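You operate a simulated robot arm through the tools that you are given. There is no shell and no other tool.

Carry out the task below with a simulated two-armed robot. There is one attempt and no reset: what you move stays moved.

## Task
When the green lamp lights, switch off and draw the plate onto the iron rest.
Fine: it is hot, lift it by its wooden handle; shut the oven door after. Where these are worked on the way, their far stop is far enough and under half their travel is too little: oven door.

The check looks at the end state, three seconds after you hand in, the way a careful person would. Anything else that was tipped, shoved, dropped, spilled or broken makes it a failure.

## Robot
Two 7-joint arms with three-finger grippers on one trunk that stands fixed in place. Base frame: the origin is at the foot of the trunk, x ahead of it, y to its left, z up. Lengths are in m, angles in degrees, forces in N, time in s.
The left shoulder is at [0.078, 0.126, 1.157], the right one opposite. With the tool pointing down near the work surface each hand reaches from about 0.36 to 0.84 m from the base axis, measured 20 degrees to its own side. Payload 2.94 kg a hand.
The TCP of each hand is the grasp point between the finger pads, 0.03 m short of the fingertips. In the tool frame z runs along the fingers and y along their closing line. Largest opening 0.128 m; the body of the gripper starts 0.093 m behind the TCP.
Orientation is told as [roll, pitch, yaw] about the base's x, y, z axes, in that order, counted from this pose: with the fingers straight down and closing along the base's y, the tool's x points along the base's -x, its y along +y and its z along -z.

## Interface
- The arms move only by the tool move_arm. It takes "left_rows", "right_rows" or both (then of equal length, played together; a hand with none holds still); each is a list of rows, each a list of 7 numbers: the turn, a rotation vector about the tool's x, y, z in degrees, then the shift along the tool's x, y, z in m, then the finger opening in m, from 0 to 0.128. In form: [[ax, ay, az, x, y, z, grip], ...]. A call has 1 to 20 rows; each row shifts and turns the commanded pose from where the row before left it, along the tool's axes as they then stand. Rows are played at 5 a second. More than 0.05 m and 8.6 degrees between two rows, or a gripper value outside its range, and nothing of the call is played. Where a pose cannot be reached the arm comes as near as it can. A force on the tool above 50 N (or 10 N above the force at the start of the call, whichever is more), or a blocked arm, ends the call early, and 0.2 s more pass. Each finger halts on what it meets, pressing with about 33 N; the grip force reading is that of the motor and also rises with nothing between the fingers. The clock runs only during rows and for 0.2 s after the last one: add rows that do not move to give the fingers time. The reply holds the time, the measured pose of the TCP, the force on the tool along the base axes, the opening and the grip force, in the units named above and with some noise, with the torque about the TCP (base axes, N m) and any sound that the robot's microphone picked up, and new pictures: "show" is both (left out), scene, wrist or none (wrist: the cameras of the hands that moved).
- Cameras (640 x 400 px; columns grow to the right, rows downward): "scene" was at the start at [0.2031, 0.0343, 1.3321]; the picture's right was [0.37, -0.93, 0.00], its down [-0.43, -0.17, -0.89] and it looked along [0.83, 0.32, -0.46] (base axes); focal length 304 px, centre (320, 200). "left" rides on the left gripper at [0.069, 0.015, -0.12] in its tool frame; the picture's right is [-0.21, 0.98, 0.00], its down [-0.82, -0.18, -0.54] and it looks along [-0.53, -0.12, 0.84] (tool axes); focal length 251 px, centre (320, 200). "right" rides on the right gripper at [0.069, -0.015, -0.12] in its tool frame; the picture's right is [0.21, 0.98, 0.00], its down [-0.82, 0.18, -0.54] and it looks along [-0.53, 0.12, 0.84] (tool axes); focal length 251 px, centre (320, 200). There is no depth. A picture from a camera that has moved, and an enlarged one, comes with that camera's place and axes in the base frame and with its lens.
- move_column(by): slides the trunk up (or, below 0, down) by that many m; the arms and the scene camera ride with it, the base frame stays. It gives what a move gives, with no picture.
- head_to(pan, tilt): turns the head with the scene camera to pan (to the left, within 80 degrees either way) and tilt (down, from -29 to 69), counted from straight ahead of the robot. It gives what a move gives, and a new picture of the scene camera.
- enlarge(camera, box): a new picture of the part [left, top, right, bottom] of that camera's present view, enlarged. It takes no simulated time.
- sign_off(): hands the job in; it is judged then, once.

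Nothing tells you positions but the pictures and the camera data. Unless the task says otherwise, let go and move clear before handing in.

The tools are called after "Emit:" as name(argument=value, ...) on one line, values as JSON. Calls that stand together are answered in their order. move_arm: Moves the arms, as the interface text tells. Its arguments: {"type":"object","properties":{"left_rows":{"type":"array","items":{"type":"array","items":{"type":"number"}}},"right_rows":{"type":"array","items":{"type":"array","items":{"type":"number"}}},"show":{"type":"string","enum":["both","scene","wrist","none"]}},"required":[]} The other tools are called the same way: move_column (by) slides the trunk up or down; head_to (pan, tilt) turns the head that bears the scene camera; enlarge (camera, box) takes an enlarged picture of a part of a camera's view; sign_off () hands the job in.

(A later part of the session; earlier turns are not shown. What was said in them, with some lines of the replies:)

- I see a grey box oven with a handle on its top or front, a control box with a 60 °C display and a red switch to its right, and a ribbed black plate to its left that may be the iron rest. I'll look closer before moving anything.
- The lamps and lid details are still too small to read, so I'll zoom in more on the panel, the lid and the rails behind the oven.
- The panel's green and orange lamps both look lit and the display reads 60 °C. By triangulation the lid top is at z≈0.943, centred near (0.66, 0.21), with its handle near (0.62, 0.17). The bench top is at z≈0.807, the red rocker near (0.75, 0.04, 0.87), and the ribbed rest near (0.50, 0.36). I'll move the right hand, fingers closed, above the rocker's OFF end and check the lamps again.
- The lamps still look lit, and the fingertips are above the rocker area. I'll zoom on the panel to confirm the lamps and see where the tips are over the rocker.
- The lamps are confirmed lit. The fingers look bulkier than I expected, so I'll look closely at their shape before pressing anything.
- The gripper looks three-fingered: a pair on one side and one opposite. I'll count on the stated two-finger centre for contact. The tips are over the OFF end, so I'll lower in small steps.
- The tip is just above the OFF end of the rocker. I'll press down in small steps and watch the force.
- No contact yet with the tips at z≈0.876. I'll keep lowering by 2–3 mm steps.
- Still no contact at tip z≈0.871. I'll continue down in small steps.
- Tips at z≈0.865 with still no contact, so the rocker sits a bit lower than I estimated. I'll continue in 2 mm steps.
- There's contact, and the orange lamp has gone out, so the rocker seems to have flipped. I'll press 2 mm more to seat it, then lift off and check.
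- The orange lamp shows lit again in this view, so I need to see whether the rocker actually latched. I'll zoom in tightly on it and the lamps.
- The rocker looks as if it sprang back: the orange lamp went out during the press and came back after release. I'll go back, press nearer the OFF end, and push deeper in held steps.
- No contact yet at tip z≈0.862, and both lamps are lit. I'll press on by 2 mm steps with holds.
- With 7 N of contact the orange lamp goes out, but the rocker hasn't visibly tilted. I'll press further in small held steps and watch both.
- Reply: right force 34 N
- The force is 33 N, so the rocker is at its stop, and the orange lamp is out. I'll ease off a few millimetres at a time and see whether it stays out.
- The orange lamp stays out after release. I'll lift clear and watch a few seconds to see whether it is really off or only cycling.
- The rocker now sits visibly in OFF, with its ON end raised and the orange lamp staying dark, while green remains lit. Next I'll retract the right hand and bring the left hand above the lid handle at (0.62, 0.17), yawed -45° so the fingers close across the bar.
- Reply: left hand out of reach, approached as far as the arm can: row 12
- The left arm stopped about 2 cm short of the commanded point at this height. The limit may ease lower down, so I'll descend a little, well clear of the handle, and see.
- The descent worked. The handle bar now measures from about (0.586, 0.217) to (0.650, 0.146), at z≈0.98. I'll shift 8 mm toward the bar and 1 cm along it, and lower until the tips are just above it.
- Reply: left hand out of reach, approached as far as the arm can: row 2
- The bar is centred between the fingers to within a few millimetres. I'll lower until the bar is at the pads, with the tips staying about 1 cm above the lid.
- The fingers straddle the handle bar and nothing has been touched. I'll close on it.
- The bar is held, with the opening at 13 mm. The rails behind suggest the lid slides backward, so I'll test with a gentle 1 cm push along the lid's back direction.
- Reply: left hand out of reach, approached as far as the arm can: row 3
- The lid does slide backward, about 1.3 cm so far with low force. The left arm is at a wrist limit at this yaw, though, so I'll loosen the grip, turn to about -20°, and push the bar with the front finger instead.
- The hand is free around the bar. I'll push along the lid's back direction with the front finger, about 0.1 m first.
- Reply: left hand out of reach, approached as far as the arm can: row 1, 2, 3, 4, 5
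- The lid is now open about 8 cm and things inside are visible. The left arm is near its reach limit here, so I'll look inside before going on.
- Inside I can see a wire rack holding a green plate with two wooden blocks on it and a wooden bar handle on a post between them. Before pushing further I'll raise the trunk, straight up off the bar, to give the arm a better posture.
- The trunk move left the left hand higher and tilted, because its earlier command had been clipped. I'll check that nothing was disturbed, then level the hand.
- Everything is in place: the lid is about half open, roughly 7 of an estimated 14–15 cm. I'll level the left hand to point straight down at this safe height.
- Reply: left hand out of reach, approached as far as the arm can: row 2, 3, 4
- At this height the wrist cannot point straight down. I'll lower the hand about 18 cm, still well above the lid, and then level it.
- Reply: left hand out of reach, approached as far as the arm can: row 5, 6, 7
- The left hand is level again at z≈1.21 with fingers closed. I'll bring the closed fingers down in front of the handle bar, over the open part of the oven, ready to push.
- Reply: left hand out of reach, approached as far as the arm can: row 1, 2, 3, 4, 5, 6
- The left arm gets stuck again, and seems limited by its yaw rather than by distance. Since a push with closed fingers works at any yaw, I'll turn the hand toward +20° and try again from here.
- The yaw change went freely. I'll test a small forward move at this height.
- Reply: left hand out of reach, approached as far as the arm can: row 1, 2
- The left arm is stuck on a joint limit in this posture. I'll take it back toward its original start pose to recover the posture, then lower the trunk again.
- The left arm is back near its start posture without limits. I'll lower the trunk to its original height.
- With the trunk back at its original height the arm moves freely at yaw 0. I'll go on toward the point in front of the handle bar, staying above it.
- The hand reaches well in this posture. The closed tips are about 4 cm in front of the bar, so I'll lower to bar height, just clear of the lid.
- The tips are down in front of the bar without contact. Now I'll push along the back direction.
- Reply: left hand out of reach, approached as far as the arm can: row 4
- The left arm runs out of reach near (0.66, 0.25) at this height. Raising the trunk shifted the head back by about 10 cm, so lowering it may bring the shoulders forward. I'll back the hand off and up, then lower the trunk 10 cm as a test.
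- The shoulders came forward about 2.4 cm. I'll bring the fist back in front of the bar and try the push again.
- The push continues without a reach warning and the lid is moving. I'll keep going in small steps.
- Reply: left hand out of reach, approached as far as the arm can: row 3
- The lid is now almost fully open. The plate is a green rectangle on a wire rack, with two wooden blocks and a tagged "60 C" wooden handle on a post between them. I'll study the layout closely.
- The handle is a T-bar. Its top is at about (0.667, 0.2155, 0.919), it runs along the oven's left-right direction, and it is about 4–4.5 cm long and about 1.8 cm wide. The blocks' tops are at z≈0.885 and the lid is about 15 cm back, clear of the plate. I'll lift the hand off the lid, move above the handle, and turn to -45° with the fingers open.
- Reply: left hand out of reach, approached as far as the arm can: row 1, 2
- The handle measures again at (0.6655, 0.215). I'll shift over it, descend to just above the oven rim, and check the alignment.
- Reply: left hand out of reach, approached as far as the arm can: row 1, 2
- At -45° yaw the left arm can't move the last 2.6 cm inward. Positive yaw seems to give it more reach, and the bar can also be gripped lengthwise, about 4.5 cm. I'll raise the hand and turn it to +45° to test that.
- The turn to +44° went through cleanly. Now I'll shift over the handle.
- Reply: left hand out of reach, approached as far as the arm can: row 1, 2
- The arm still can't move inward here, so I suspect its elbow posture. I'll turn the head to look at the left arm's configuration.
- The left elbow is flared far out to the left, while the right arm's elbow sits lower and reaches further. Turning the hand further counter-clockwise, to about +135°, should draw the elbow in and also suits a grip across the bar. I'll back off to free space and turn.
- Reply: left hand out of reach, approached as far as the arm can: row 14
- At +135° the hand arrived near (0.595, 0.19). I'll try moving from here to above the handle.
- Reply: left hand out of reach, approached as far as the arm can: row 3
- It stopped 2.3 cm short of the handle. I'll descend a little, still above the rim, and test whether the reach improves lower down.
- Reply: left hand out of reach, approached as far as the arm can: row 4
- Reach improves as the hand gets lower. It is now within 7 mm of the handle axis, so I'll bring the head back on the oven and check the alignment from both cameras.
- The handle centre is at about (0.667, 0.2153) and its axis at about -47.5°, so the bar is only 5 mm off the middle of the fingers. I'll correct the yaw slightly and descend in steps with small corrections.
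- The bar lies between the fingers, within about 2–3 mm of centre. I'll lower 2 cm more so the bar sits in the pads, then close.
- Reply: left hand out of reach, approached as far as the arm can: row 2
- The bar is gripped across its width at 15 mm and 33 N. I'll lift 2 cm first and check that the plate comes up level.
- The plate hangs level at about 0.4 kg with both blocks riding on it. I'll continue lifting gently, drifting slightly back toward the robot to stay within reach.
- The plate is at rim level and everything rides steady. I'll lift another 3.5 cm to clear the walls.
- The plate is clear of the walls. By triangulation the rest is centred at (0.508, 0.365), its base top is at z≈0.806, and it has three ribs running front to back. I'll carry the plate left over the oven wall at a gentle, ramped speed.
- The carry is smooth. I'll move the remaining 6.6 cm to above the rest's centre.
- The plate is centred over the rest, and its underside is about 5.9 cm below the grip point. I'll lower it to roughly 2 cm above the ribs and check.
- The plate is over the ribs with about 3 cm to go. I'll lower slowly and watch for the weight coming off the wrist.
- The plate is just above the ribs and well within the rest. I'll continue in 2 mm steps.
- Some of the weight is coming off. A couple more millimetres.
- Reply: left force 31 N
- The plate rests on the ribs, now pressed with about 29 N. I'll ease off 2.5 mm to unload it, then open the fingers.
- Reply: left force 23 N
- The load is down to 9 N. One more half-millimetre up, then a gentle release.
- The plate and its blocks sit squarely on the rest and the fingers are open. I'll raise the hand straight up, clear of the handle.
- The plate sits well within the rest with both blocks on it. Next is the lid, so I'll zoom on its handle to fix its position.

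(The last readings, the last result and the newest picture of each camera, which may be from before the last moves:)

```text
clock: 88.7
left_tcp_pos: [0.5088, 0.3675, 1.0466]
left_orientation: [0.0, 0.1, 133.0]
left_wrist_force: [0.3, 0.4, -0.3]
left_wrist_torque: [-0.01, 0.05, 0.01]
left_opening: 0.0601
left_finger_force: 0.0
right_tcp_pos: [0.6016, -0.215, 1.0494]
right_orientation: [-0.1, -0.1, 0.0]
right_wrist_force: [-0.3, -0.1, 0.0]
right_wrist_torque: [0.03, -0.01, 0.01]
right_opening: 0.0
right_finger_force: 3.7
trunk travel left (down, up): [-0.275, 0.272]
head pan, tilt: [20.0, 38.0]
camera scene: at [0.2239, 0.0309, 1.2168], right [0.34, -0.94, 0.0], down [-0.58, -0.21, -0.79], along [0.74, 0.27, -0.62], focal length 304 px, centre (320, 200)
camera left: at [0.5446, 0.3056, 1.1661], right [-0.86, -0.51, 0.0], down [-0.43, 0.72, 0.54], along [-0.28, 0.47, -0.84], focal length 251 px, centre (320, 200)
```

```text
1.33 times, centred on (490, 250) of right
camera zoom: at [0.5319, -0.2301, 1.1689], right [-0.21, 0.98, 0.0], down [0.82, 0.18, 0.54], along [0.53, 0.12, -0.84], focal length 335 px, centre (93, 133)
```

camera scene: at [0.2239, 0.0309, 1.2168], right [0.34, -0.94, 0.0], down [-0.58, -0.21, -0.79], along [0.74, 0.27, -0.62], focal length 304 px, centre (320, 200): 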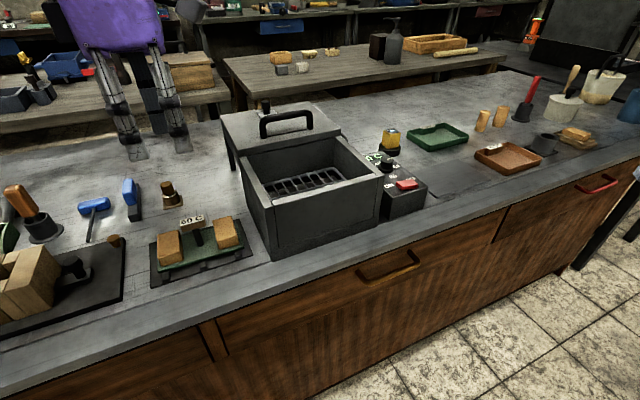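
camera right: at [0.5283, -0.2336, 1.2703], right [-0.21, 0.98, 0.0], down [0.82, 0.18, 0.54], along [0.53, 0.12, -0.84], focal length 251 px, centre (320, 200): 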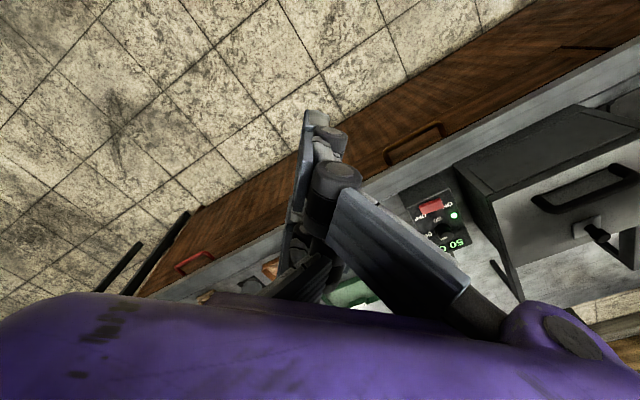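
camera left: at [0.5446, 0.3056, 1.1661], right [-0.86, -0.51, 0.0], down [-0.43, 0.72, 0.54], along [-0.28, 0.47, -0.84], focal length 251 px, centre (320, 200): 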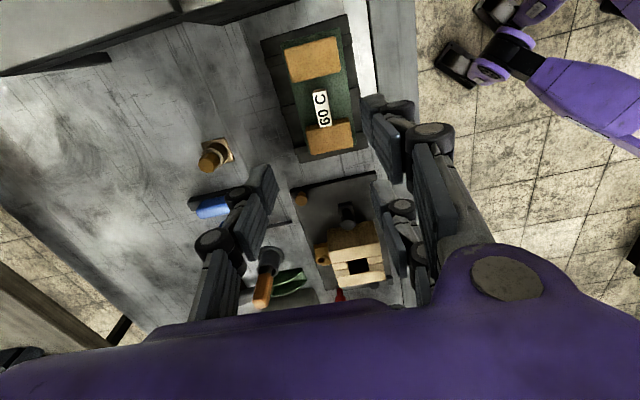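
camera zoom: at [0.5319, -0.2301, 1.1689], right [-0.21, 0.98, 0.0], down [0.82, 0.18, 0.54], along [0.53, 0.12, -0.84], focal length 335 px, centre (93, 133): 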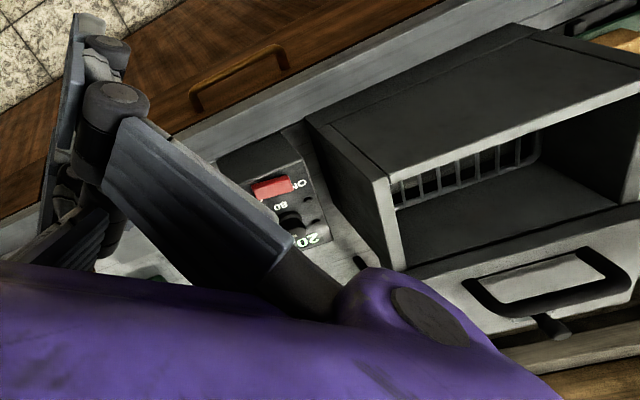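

The lid handle's centre is now near (0.737, 0.288). To hook it from behind I'll close the fingers, turn to +43° and tilt the fingers forward about 34°, which also buys reach. I'll set this pose here in free space.

Emit:
move_arm(left_rows=[[0, 0, 8.2, 0, 0, 0, 0.03], [0, 0, 8.2, 0, 0, 0, 0.0], [0, 0, 8.2, 0, 0, 0, 0.0], [0, 0, 8.2, 0, 0, 0, 0.0], [0, 0, 8.2, 0, 0, 0, 0.0], [0, 0, 8.2, 0, 0, 0, 0.0], [0, 0, 8.2, 0, 0, 0, 0.0], [0, 0, 8.2, 0, 0, 0, 0.0], [0, 0, 8.2, 0, 0, 0, 0.0], [0, 0, 8.2, 0, 0, 0, 0.0], [0, 0, 8.2, 0, 0, 0, 0.0], [0, -8.5, 0, 0, 0, 0, 0.0], [0, -8.5, 0, 0, 0, 0, 0.0], [0, -8.5, 0, 0, 0, 0, 0.0], [0, -8.5, 0, 0, 0, 0, 0.0], [0, 0, 0, 0, 0, 0, 0.0]], show="scene")

```text
clock: 92.1
left_tcp_pos: [0.5096, 0.3643, 1.0463]
left_orientation: [-0.1, -34.2, 42.9]
left_wrist_force: [0.9, 0.5, -0.4]
left_wrist_torque: [0.01, 0.03, 0.02]
left_opening: 0.0001
left_finger_force: 3.2
right_tcp_pos: [0.6003, -0.2158, 1.0485]
right_orientation: [0.0, -0.1, 0.0]
right_wrist_force: [0.3, 0.4, 0.5]
right_wrist_torque: [-0.03, -0.01, -0.01]
right_opening: 0.0001
right_finger_force: 3.2
trunk travel left (down, up): [-0.275, 0.272]
head pan, tilt: [20.0, 38.0]
camera scene: at [0.2236, 0.0304, 1.2169], right [0.34, -0.94, 0.0], down [-0.58, -0.21, -0.79], along [0.74, 0.27, -0.62], focal length 304 px, centre (320, 200)
```

scene: 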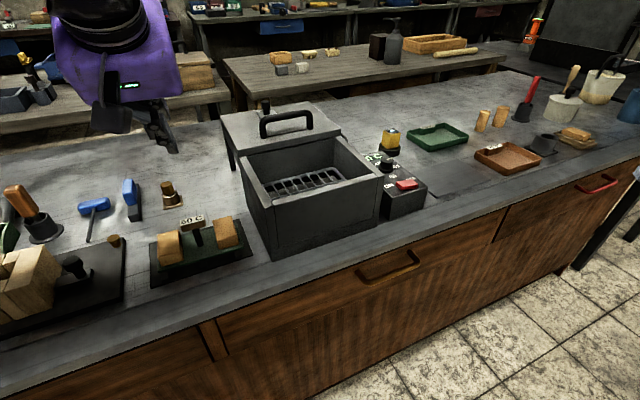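

The hand is tilted as intended. I'll carry it over behind the lid handle at a safe height of z≈1.08.

Emit:
move_arm(left_rows=[[0, 0, 0, -0.02445, -0.0317, 0.0098, 0.0], [0, 0, 0, -0.02445, -0.0317, 0.0098, 0.0], [0, 0, 0, -0.02445, -0.0317, 0.0098, 0.0], [0, 0, 0, -0.02445, -0.0317, 0.0098, 0.0], [0, 0, 0, -0.02445, -0.0317, 0.0098, 0.0], [0, 0, 0, -0.02445, -0.0317, 0.0098, 0.0], [0, 0, 0, 0, 0, 0, 0.0]], show="both")

Emit:
enlarge(camera="scene", box=[200, 40, 380, 200])

```text
clock: 93.7
left_tcp_pos: [0.7482, 0.3285, 1.0812]
left_orientation: [-0.2, -34.1, 43.0]
left_wrist_force: [-0.9, -0.4, 0.3]
left_wrist_torque: [-0.02, 0.01, -0.02]
left_opening: 0.0
left_finger_force: 2.7
right_tcp_pos: [0.6001, -0.2166, 1.0509]
right_orientation: [0.1, 0.0, -0.1]
right_wrist_force: [0.1, 0.3, -0.7]
right_wrist_torque: [0.02, -0.03, -0.02]
right_opening: 0.0002
right_finger_force: 2.7
trunk travel left (down, up): [-0.275, 0.272]
head pan, tilt: [20.0, 38.0]
camera scene: at [0.2223, 0.0302, 1.2172], right [0.34, -0.94, 0.0], down [-0.58, -0.21, -0.79], along [0.74, 0.27, -0.61], focal length 304 px, centre (320, 200)
camera left: at [0.6475, 0.2539, 1.1421], right [-0.54, 0.84, 0.12], down [0.4, 0.12, 0.91], along [0.75, 0.53, -0.4], focal length 251 px, centre (320, 200)
```

scene: 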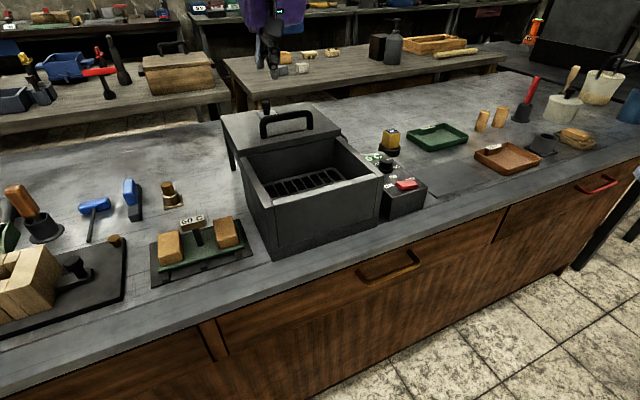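
left: 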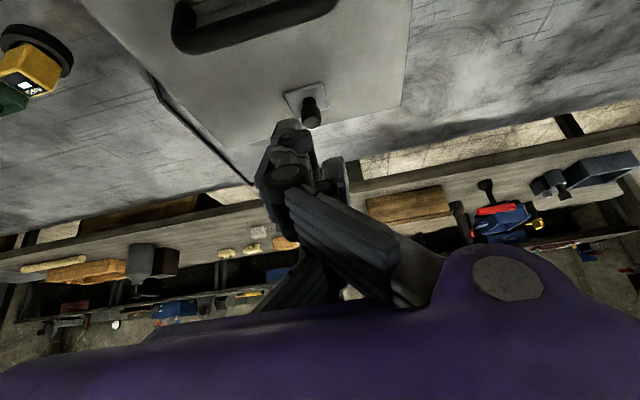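

```text
2.50 times, centred on (290, 120) of scene
camera zoom: at [0.2223, 0.0302, 1.2172], right [0.34, -0.94, 0.0], down [-0.58, -0.21, -0.79], along [0.74, 0.27, -0.61], focal length 760 px, centre (395, 400)
```

zoom: 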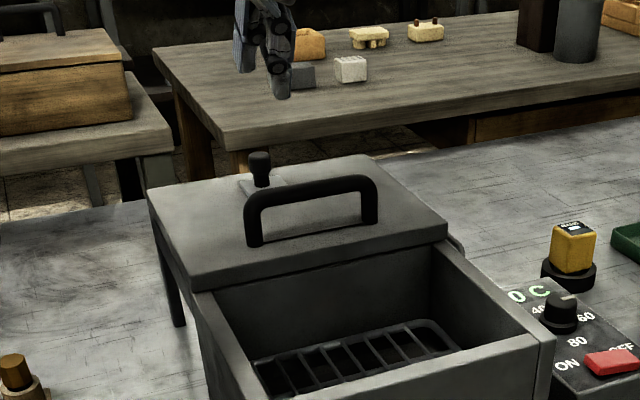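

The arm reaches here comfortably. The tips are about 4 cm behind the bar, so I'll lower straight down until they are behind the bar and just above the lid.

Emit:
move_arm(left_rows=[[0, 0, 0, 0.0152, 0, 0.0223, 0.0], [0, 0, 0, 0.0152, 0, 0.0223, 0.0], [0, 0, 0, 0.0124, 0, 0.0182, 0.0], [0, 0, 0, 0.0084, 0, 0.0124, 0.0], [0, 0, 0, 0, 0, 0, 0.0]], show="both")

Emit:
enlarge(camera="scene", box=[200, 40, 380, 200])

```text
clock: 94.9
left_tcp_pos: [0.75, 0.329, 0.989]
left_orientation: [-0.1, -34.0, 42.8]
left_wrist_force: [-0.9, 0.4, -0.3]
left_wrist_torque: [-0.01, 0.02, 0.02]
left_opening: 0.0
left_finger_force: 2.9
right_tcp_pos: [0.6004, -0.2159, 1.0497]
right_orientation: [0.0, 0.0, 0.0]
right_wrist_force: [0.2, 0.4, 0.5]
right_wrist_torque: [0.01, 0.0, 0.01]
right_opening: 0.0
right_finger_force: 2.8
trunk travel left (down, up): [-0.275, 0.272]
head pan, tilt: [20.0, 38.0]
camera scene: at [0.2237, 0.0304, 1.2168], right [0.34, -0.94, 0.0], down [-0.58, -0.21, -0.79], along [0.74, 0.27, -0.62], focal length 304 px, centre (320, 200)
camera left: at [0.6482, 0.2547, 1.0486], right [-0.53, 0.84, 0.12], down [0.4, 0.12, 0.91], along [0.74, 0.53, -0.4], focal length 251 px, centre (320, 200)
```

scene: 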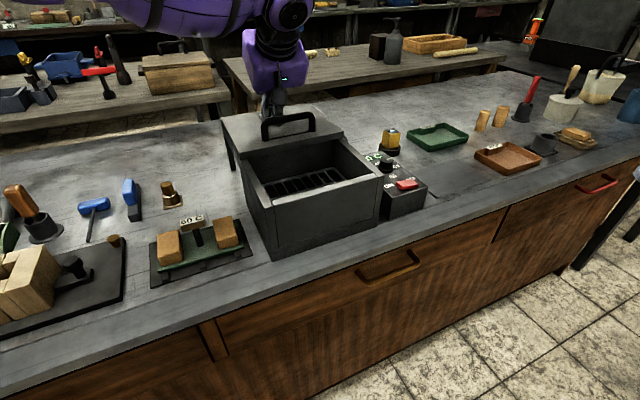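
left: 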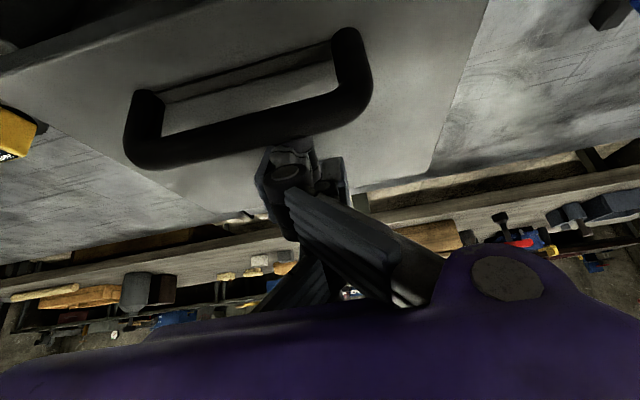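

```text
2.50 times, centred on (290, 120) of scene
camera zoom: at [0.2237, 0.0304, 1.2168], right [0.34, -0.94, 0.0], down [-0.58, -0.21, -0.79], along [0.74, 0.27, -0.62], focal length 760 px, centre (395, 400)
```

zoom: 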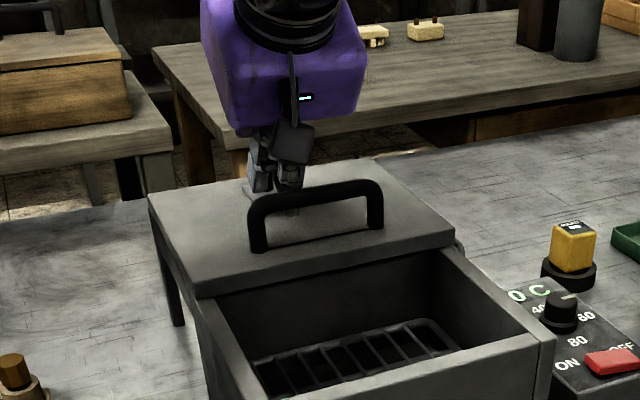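

The fingertips are behind the bar. I'll pull forward along the slide direction, 6 cm first, and check that the lid follows.

Emit:
move_arm(left_rows=[[0, 0, 0, 0.0124, 0, -0.0084, 0.0], [0, 0, 0, 0.0124, 0, -0.0084, 0.0], [0, 0, 0, 0.0124, 0, -0.0084, 0.0], [0, 0, 0, 0.0124, 0, -0.0084, 0.0], [0, 0, 0, 0, 0, 0, 0.0]], show="both")

Emit:
enlarge(camera="scene", box=[200, 40, 380, 200])

```text
clock: 96.1
left_tcp_pos: [0.7064, 0.2877, 0.9896]
left_orientation: [0.0, -34.0, 43.0]
left_wrist_force: [0.4, 0.2, 0.3]
left_wrist_torque: [-0.02, -0.01, 0.0]
left_opening: 0.0
left_finger_force: 2.5
right_tcp_pos: [0.6015, -0.2151, 1.0485]
right_orientation: [0.0, -0.1, 0.0]
right_wrist_force: [-0.1, -0.1, 0.6]
right_wrist_torque: [0.0, -0.01, 0.05]
right_opening: 0.0
right_finger_force: 2.6
trunk travel left (down, up): [-0.275, 0.272]
head pan, tilt: [20.0, 38.0]
camera scene: at [0.2235, 0.0305, 1.2169], right [0.34, -0.94, 0.0], down [-0.58, -0.21, -0.79], along [0.74, 0.27, -0.62], focal length 304 px, centre (320, 200)
camera left: at [0.6049, 0.214, 1.0494], right [-0.53, 0.84, 0.12], down [0.4, 0.12, 0.91], along [0.75, 0.53, -0.4], focal length 251 px, centre (320, 200)
```

scene: 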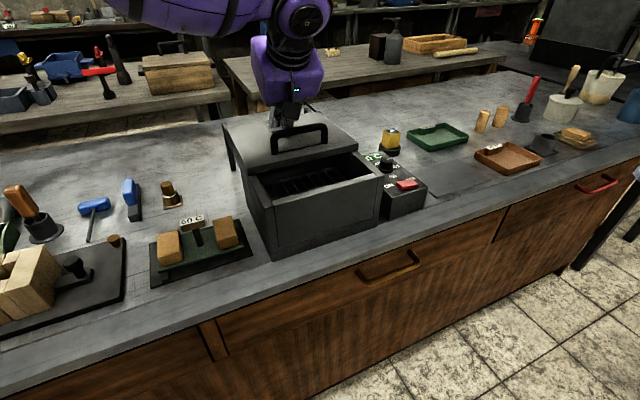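
left: 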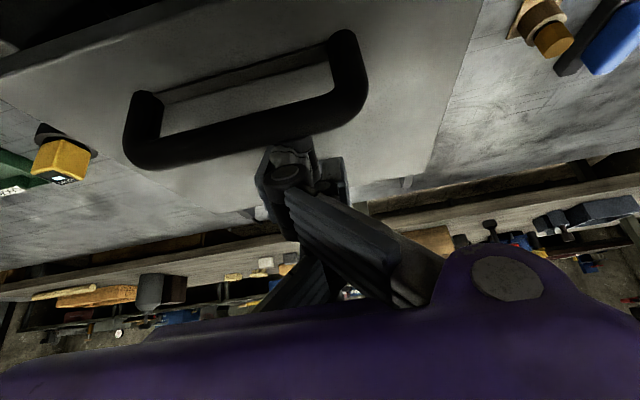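

```text
2.50 times, centred on (290, 120) of scene
camera zoom: at [0.2235, 0.0305, 1.2169], right [0.34, -0.94, 0.0], down [-0.58, -0.21, -0.79], along [0.74, 0.27, -0.62], focal length 760 px, centre (395, 400)
```

zoom: 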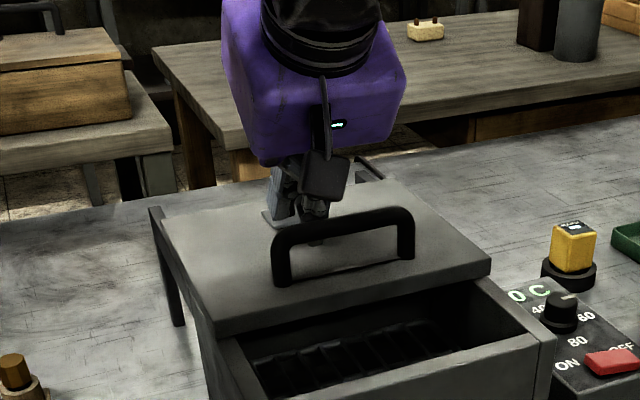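

The lid is sliding closed with negligible force. I'll continue pulling another 9 cm.

Emit:
move_arm(left_rows=[[0, 0, 0, 0.0124, 0, -0.0084, 0.0], [0, 0, 0, 0.0124, 0, -0.0084, 0.0], [0, 0, 0, 0.0124, 0, -0.0084, 0.0], [0, 0, 0, 0.0124, 0, -0.0084, 0.0], [0, 0, 0, 0.0124, 0, -0.0084, 0.0], [0, 0, 0, 0, 0, 0, 0.0]], show="both")

Emit:
enlarge(camera="scene", box=[200, 60, 420, 240])

```text
clock: 97.5
left_tcp_pos: [0.6511, 0.2367, 0.9893]
left_orientation: [0.0, -34.1, 42.9]
left_wrist_force: [0.6, -0.8, 2.4]
left_wrist_torque: [-0.13, 0.04, -0.01]
left_opening: 0.0
left_finger_force: 2.6
right_tcp_pos: [0.6008, -0.2168, 1.0492]
right_orientation: [-0.1, 0.0, -0.1]
right_wrist_force: [-0.4, 0.1, -0.1]
right_wrist_torque: [-0.02, 0.01, -0.01]
right_opening: 0.0
right_finger_force: 3.4
trunk travel left (down, up): [-0.275, 0.272]
head pan, tilt: [20.0, 38.0]
camera scene: at [0.2234, 0.0305, 1.2169], right [0.34, -0.94, 0.0], down [-0.58, -0.21, -0.79], along [0.74, 0.27, -0.62], focal length 304 px, centre (320, 200)
camera left: at [0.5488, 0.1625, 1.0487], right [-0.53, 0.84, 0.12], down [0.4, 0.12, 0.91], along [0.75, 0.53, -0.4], focal length 251 px, centre (320, 200)
```

scene: 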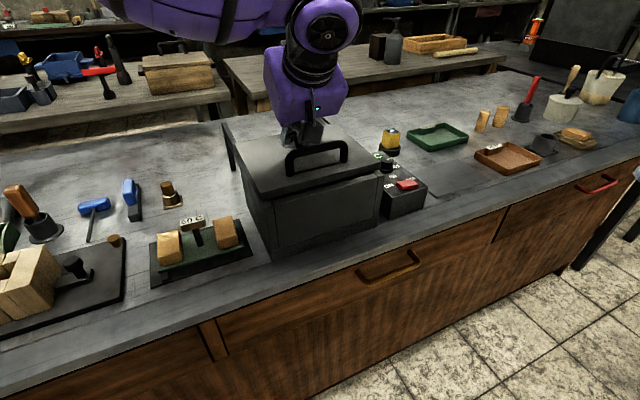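
left: 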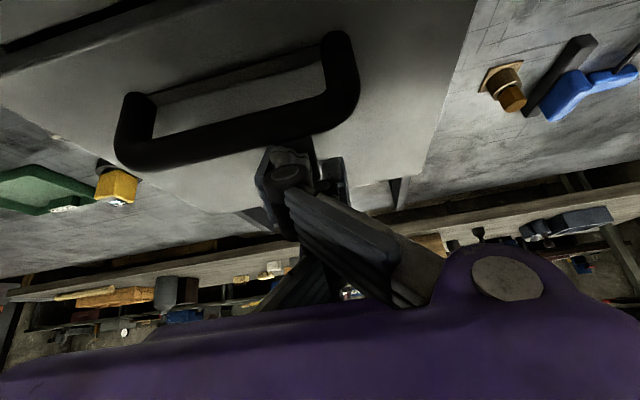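

```text
2.22 times, centred on (310, 150) of scene
camera zoom: at [0.2234, 0.0305, 1.2169], right [0.34, -0.94, 0.0], down [-0.58, -0.21, -0.79], along [0.74, 0.27, -0.62], focal length 675 px, centre (342, 311)
```

zoom: 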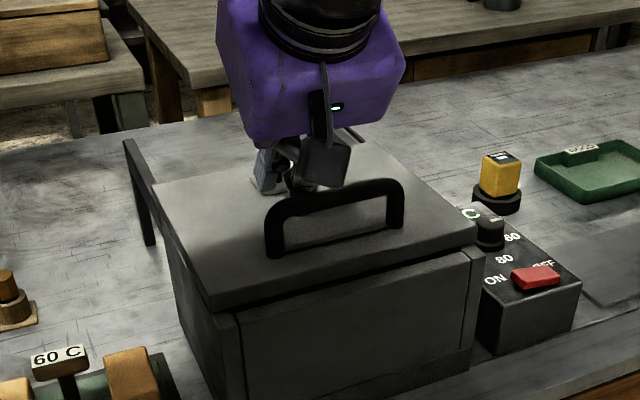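

The lid is nearly shut, with about 2–3 cm of gap left. I'll continue in smaller steps.

Emit:
move_arm(left_rows=[[0, 0, 0, 0.0083, 0, -0.0056, 0.0], [0, 0, 0, 0.0083, 0, -0.0056, 0.0], [0, 0, 0, 0, 0, 0, 0.0]], show="scene")

Emit:
enlarge(camera="scene", box=[220, 100, 420, 260])

```text
clock: 98.3
left_tcp_pos: [0.6378, 0.2242, 0.9899]
left_orientation: [-0.2, -34.1, 43.0]
left_wrist_force: [9.9, 10.6, 6.6]
left_wrist_torque: [-0.13, 0.06, 0.24]
left_opening: 0.0
left_finger_force: 3.2
right_tcp_pos: [0.6009, -0.2147, 1.0494]
right_orientation: [-0.1, 0.0, 0.0]
right_wrist_force: [0.6, -0.5, 1.0]
right_wrist_torque: [0.02, -0.01, -0.02]
right_opening: 0.0
right_finger_force: 2.8
trunk travel left (down, up): [-0.275, 0.272]
head pan, tilt: [20.0, 38.0]
camera scene: at [0.2242, 0.0314, 1.2168], right [0.34, -0.94, 0.0], down [-0.58, -0.21, -0.79], along [0.74, 0.27, -0.62], focal length 304 px, centre (320, 200)
```

scene: 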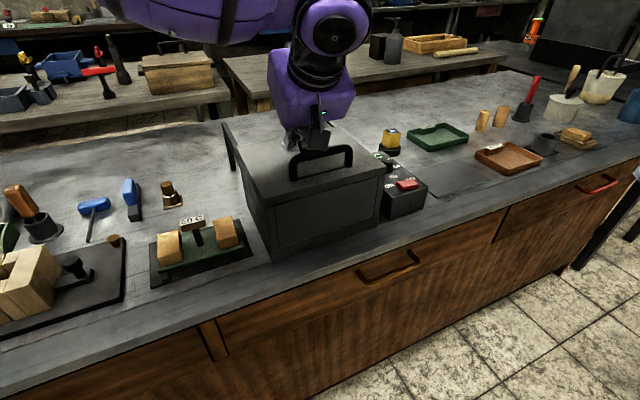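

```text
2.50 times, centred on (320, 180) of scene
camera zoom: at [0.2242, 0.0314, 1.2168], right [0.34, -0.94, 0.0], down [-0.58, -0.21, -0.79], along [0.74, 0.27, -0.62], focal length 760 px, centre (320, 250)
```

zoom: 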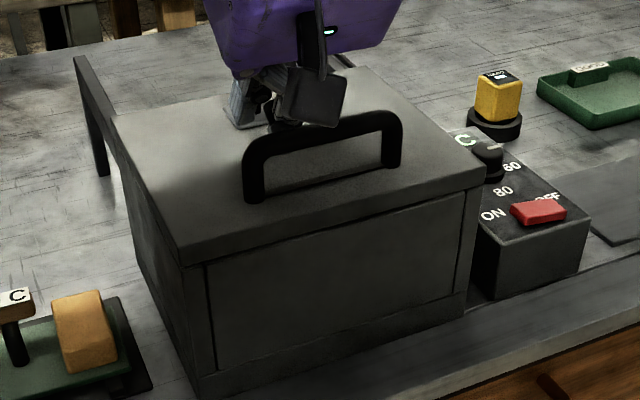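

The force has risen to about 14 N against the pull, so the lid is at its closed stop and looks flush with the front. I'll give a final 2 mm nudge, then back the hand off the bar and up.

Emit:
move_arm(left_rows=[[0, 0, 0, 0.0017, 0, -0.0011, 0.0], [0, 0, 0, 0, 0, 0, 0.0]], show="none")

Emit:
move_arm(left_rows=[[0, 0, 0, -0.0083, 0, 0.0056, 0.0], [0, 0, 0, -0.0083, 0, 0.0056, 0.0], [0, 0, 0, -0.0169, 0, -0.0248, 0.0], [0, 0, 0, -0.0225, 0, -0.0331, 0.0], [0, 0, 0, -0.0225, 0, -0.0331, 0.0], [0, 0, 0, 0, 0, 0, 0.0]], show="both")

Emit:
enlarge(camera="scene", box=[220, 100, 420, 260])

```text
clock: 98.9
left_tcp_pos: [0.638, 0.2243, 0.99]
left_orientation: [-0.4, -34.3, 43.2]
left_wrist_force: [21.2, 19.4, 14.8]
left_wrist_torque: [-0.2, 0.31, 0.59]
left_opening: 0.0
left_finger_force: 3.0
right_tcp_pos: [0.6008, -0.2133, 1.0473]
right_orientation: [-0.1, 0.0, -0.1]
right_wrist_force: [-0.7, -1.2, 0.2]
right_wrist_torque: [0.01, 0.01, -0.02]
right_opening: 0.0
right_finger_force: 3.2
trunk travel left (down, up): [-0.275, 0.272]
head pan, tilt: [20.0, 38.0]
```

```text
clock: 100.3
left_tcp_pos: [0.6473, 0.2347, 1.0988]
left_orientation: [0.1, -34.0, 42.9]
left_wrist_force: [0.7, 0.3, -0.2]
left_wrist_torque: [0.02, 0.02, -0.01]
left_opening: 0.0
left_finger_force: 2.7
right_tcp_pos: [0.6015, -0.2154, 1.0497]
right_orientation: [0.0, 0.0, 0.0]
right_wrist_force: [-0.8, 0.4, -0.6]
right_wrist_torque: [0.01, 0.01, -0.01]
right_opening: 0.0002
right_finger_force: 2.8
trunk travel left (down, up): [-0.275, 0.272]
head pan, tilt: [20.0, 38.0]
camera scene: at [0.2241, 0.0306, 1.2168], right [0.34, -0.94, 0.0], down [-0.58, -0.21, -0.79], along [0.74, 0.27, -0.62], focal length 304 px, centre (320, 200)
camera left: at [0.5457, 0.1612, 1.1583], right [-0.53, 0.84, 0.12], down [0.4, 0.12, 0.91], along [0.74, 0.53, -0.4], focal length 251 px, centre (320, 200)
```

scene: 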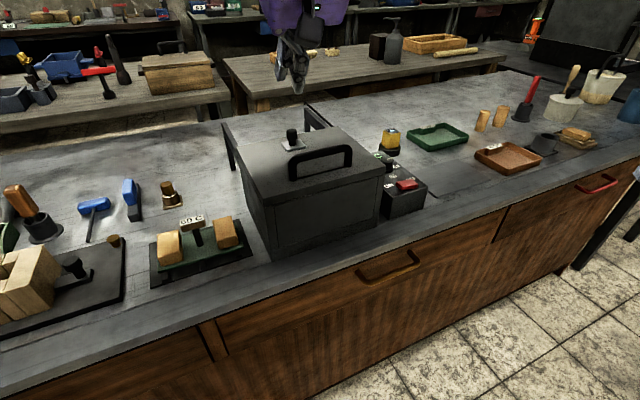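
left: 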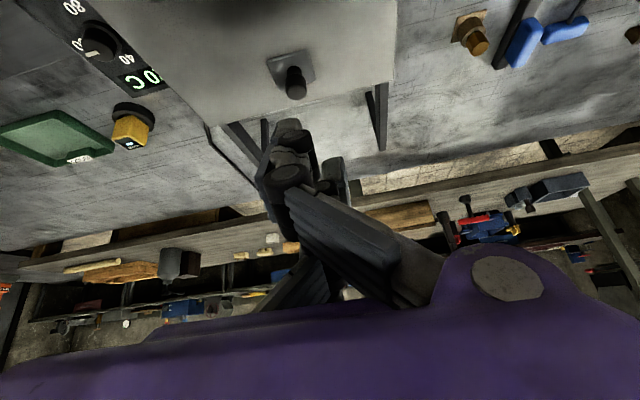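

```text
2.50 times, centred on (320, 180) of scene
camera zoom: at [0.2241, 0.0306, 1.2168], right [0.34, -0.94, 0.0], down [-0.58, -0.21, -0.79], along [0.74, 0.27, -0.62], focal length 760 px, centre (320, 250)
```

zoom: 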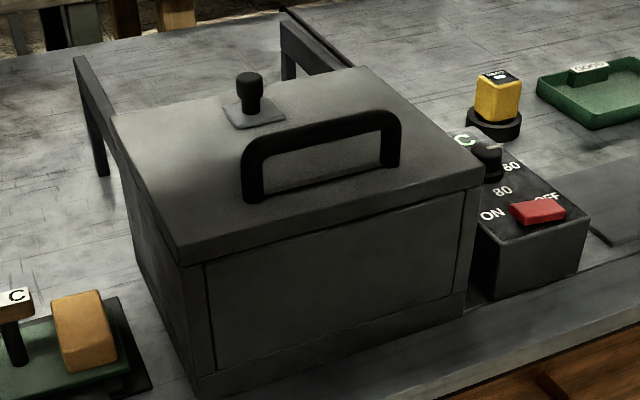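

The lid is shut flush at its stop, and its front corner is back at the original coordinates. I'll move the left hand clear and take a final look at everything.

Emit:
move_arm(left_rows=[[0, 0, 0, 0.0023, 0.0362, -0.0137, 0.0], [0, 0, 0, 0.0023, 0.0362, -0.0137, 0.0], [0, 0, 0, 0.0023, 0.0362, -0.0137, 0.0], [0, 0, 0, 0.0023, 0.0362, -0.0137, 0.0], [0, 0, 0, 0.0023, 0.0362, -0.0137, 0.0], [0, 0, 0, 0.0023, 0.0362, -0.0137, 0.0], [0, 0, 0, 0, 0, 0, 0.0]], show="both")

Emit:
enlarge(camera="scene", box=[130, 150, 310, 300])

Emit:
enlarge(camera="scene", box=[360, 130, 450, 220])

Emit:
enlarge(camera="right", box=[400, 180, 540, 300])

```text
clock: 101.9
left_tcp_pos: [0.4606, 0.3542, 1.1574]
left_orientation: [0.1, -34.1, 42.7]
left_wrist_force: [-0.2, 0.8, 0.8]
left_wrist_torque: [0.0, -0.02, 0.01]
left_opening: 0.0001
left_finger_force: 3.1
right_tcp_pos: [0.6002, -0.2155, 1.0494]
right_orientation: [0.1, 0.0, 0.1]
right_wrist_force: [-0.9, -0.3, 0.1]
right_wrist_torque: [0.02, 0.01, -0.01]
right_opening: 0.0
right_finger_force: 2.7
trunk travel left (down, up): [-0.275, 0.272]
head pan, tilt: [20.0, 38.0]
camera scene: at [0.2238, 0.0299, 1.2169], right [0.34, -0.94, 0.0], down [-0.58, -0.21, -0.79], along [0.74, 0.27, -0.62], focal length 304 px, centre (320, 200)
camera left: at [0.3586, 0.2794, 1.2175], right [-0.53, 0.84, 0.12], down [0.4, 0.12, 0.91], along [0.75, 0.53, -0.4], focal length 251 px, centre (320, 200)
```

scene: 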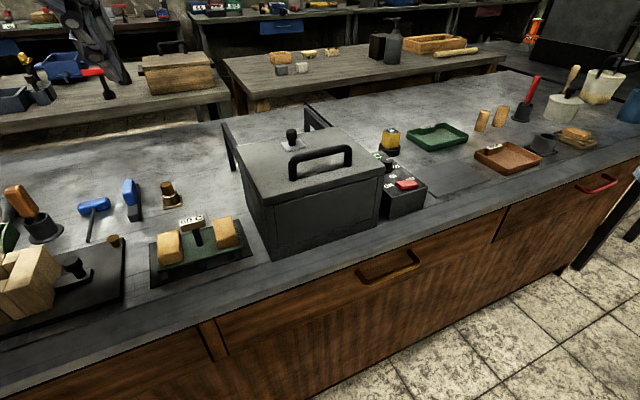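
left: 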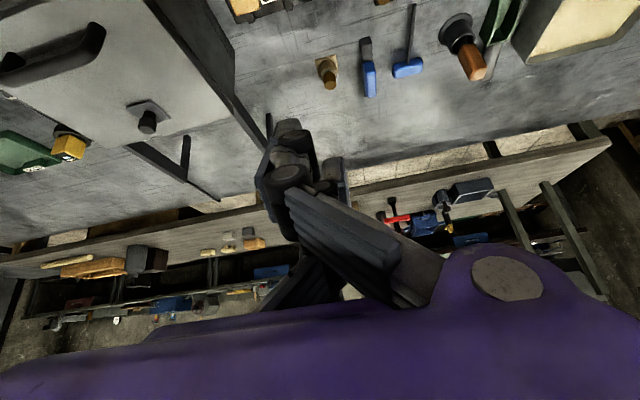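

```text
2.67 times, centred on (220, 225) of scene
camera zoom: at [0.2238, 0.0299, 1.2169], right [0.34, -0.94, 0.0], down [-0.58, -0.21, -0.79], along [0.74, 0.27, -0.62], focal length 810 px, centre (587, 133)
```

zoom: 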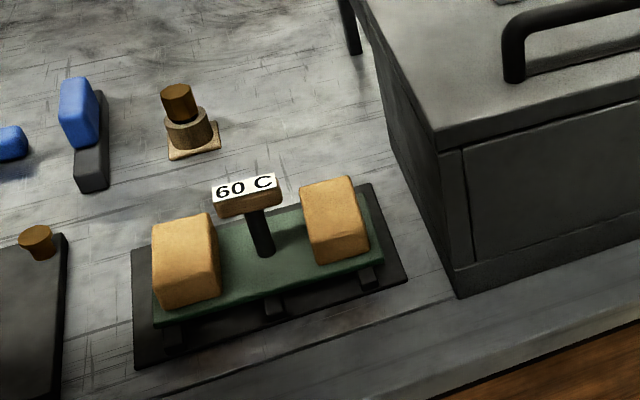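

```text
4.44 times, centred on (405, 175) of scene
camera zoom: at [0.2238, 0.0299, 1.2169], right [0.34, -0.94, 0.0], down [-0.58, -0.21, -0.79], along [0.74, 0.27, -0.62], focal length 1351 px, centre (-58, 311)
```

zoom: 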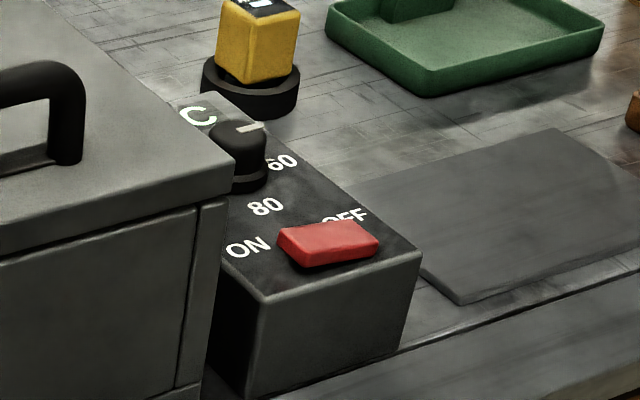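

```text
3.33 times, centred on (470, 240) of right
camera zoom: at [0.5318, -0.231, 1.1688], right [-0.21, 0.98, 0.0], down [0.82, 0.18, 0.54], along [0.53, 0.12, -0.84], focal length 838 px, centre (-180, 67)
```

zoom: 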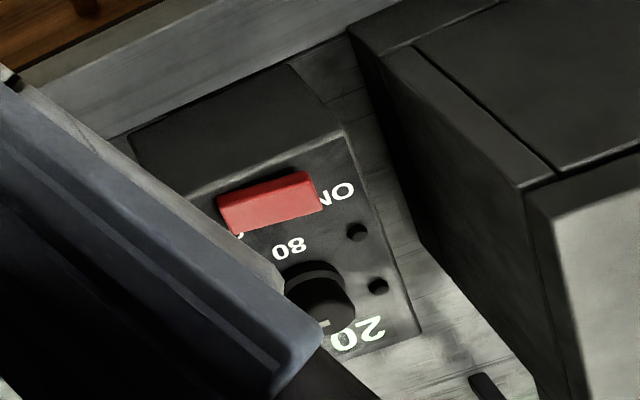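

Everything is in its end state:
- **Switch:** the rocker is in OFF and both lamps are dark.
- **Plate:** it sits centred on the iron rest with both blocks still on it.
- **Oven door:** the lid is shut flush.
- **Surroundings:** nothing else on the bench has moved, and both hands are clear.

I'll hand it in.

Emit:
sign_off()

```text
The job is handed in.
```

I see the job finished and handed in. The oven is switched off and its lid is shut. The plate sits on the iron rest.

- **Switch:** I pressed the rocker to OFF while the green lamp was lit. The first press did not latch, so I pressed again. The orange lamp then went out and stayed out.
- **Plate:** I lifted it by its wooden handle and set it down centred on the rest, with both wooden blocks still on it.
- **Oven door:** The top lid slid back about 16 cm to open. I then pulled it fully shut against its stop.
- **Surroundings:** In the last pictures nothing else on the bench had been moved or knocked over, and both hands were clear.

The display had dropped to 25 °C by the time I lifted the plate. The left arm kept reaching its limits while opening the lid, and that cost most of the time.
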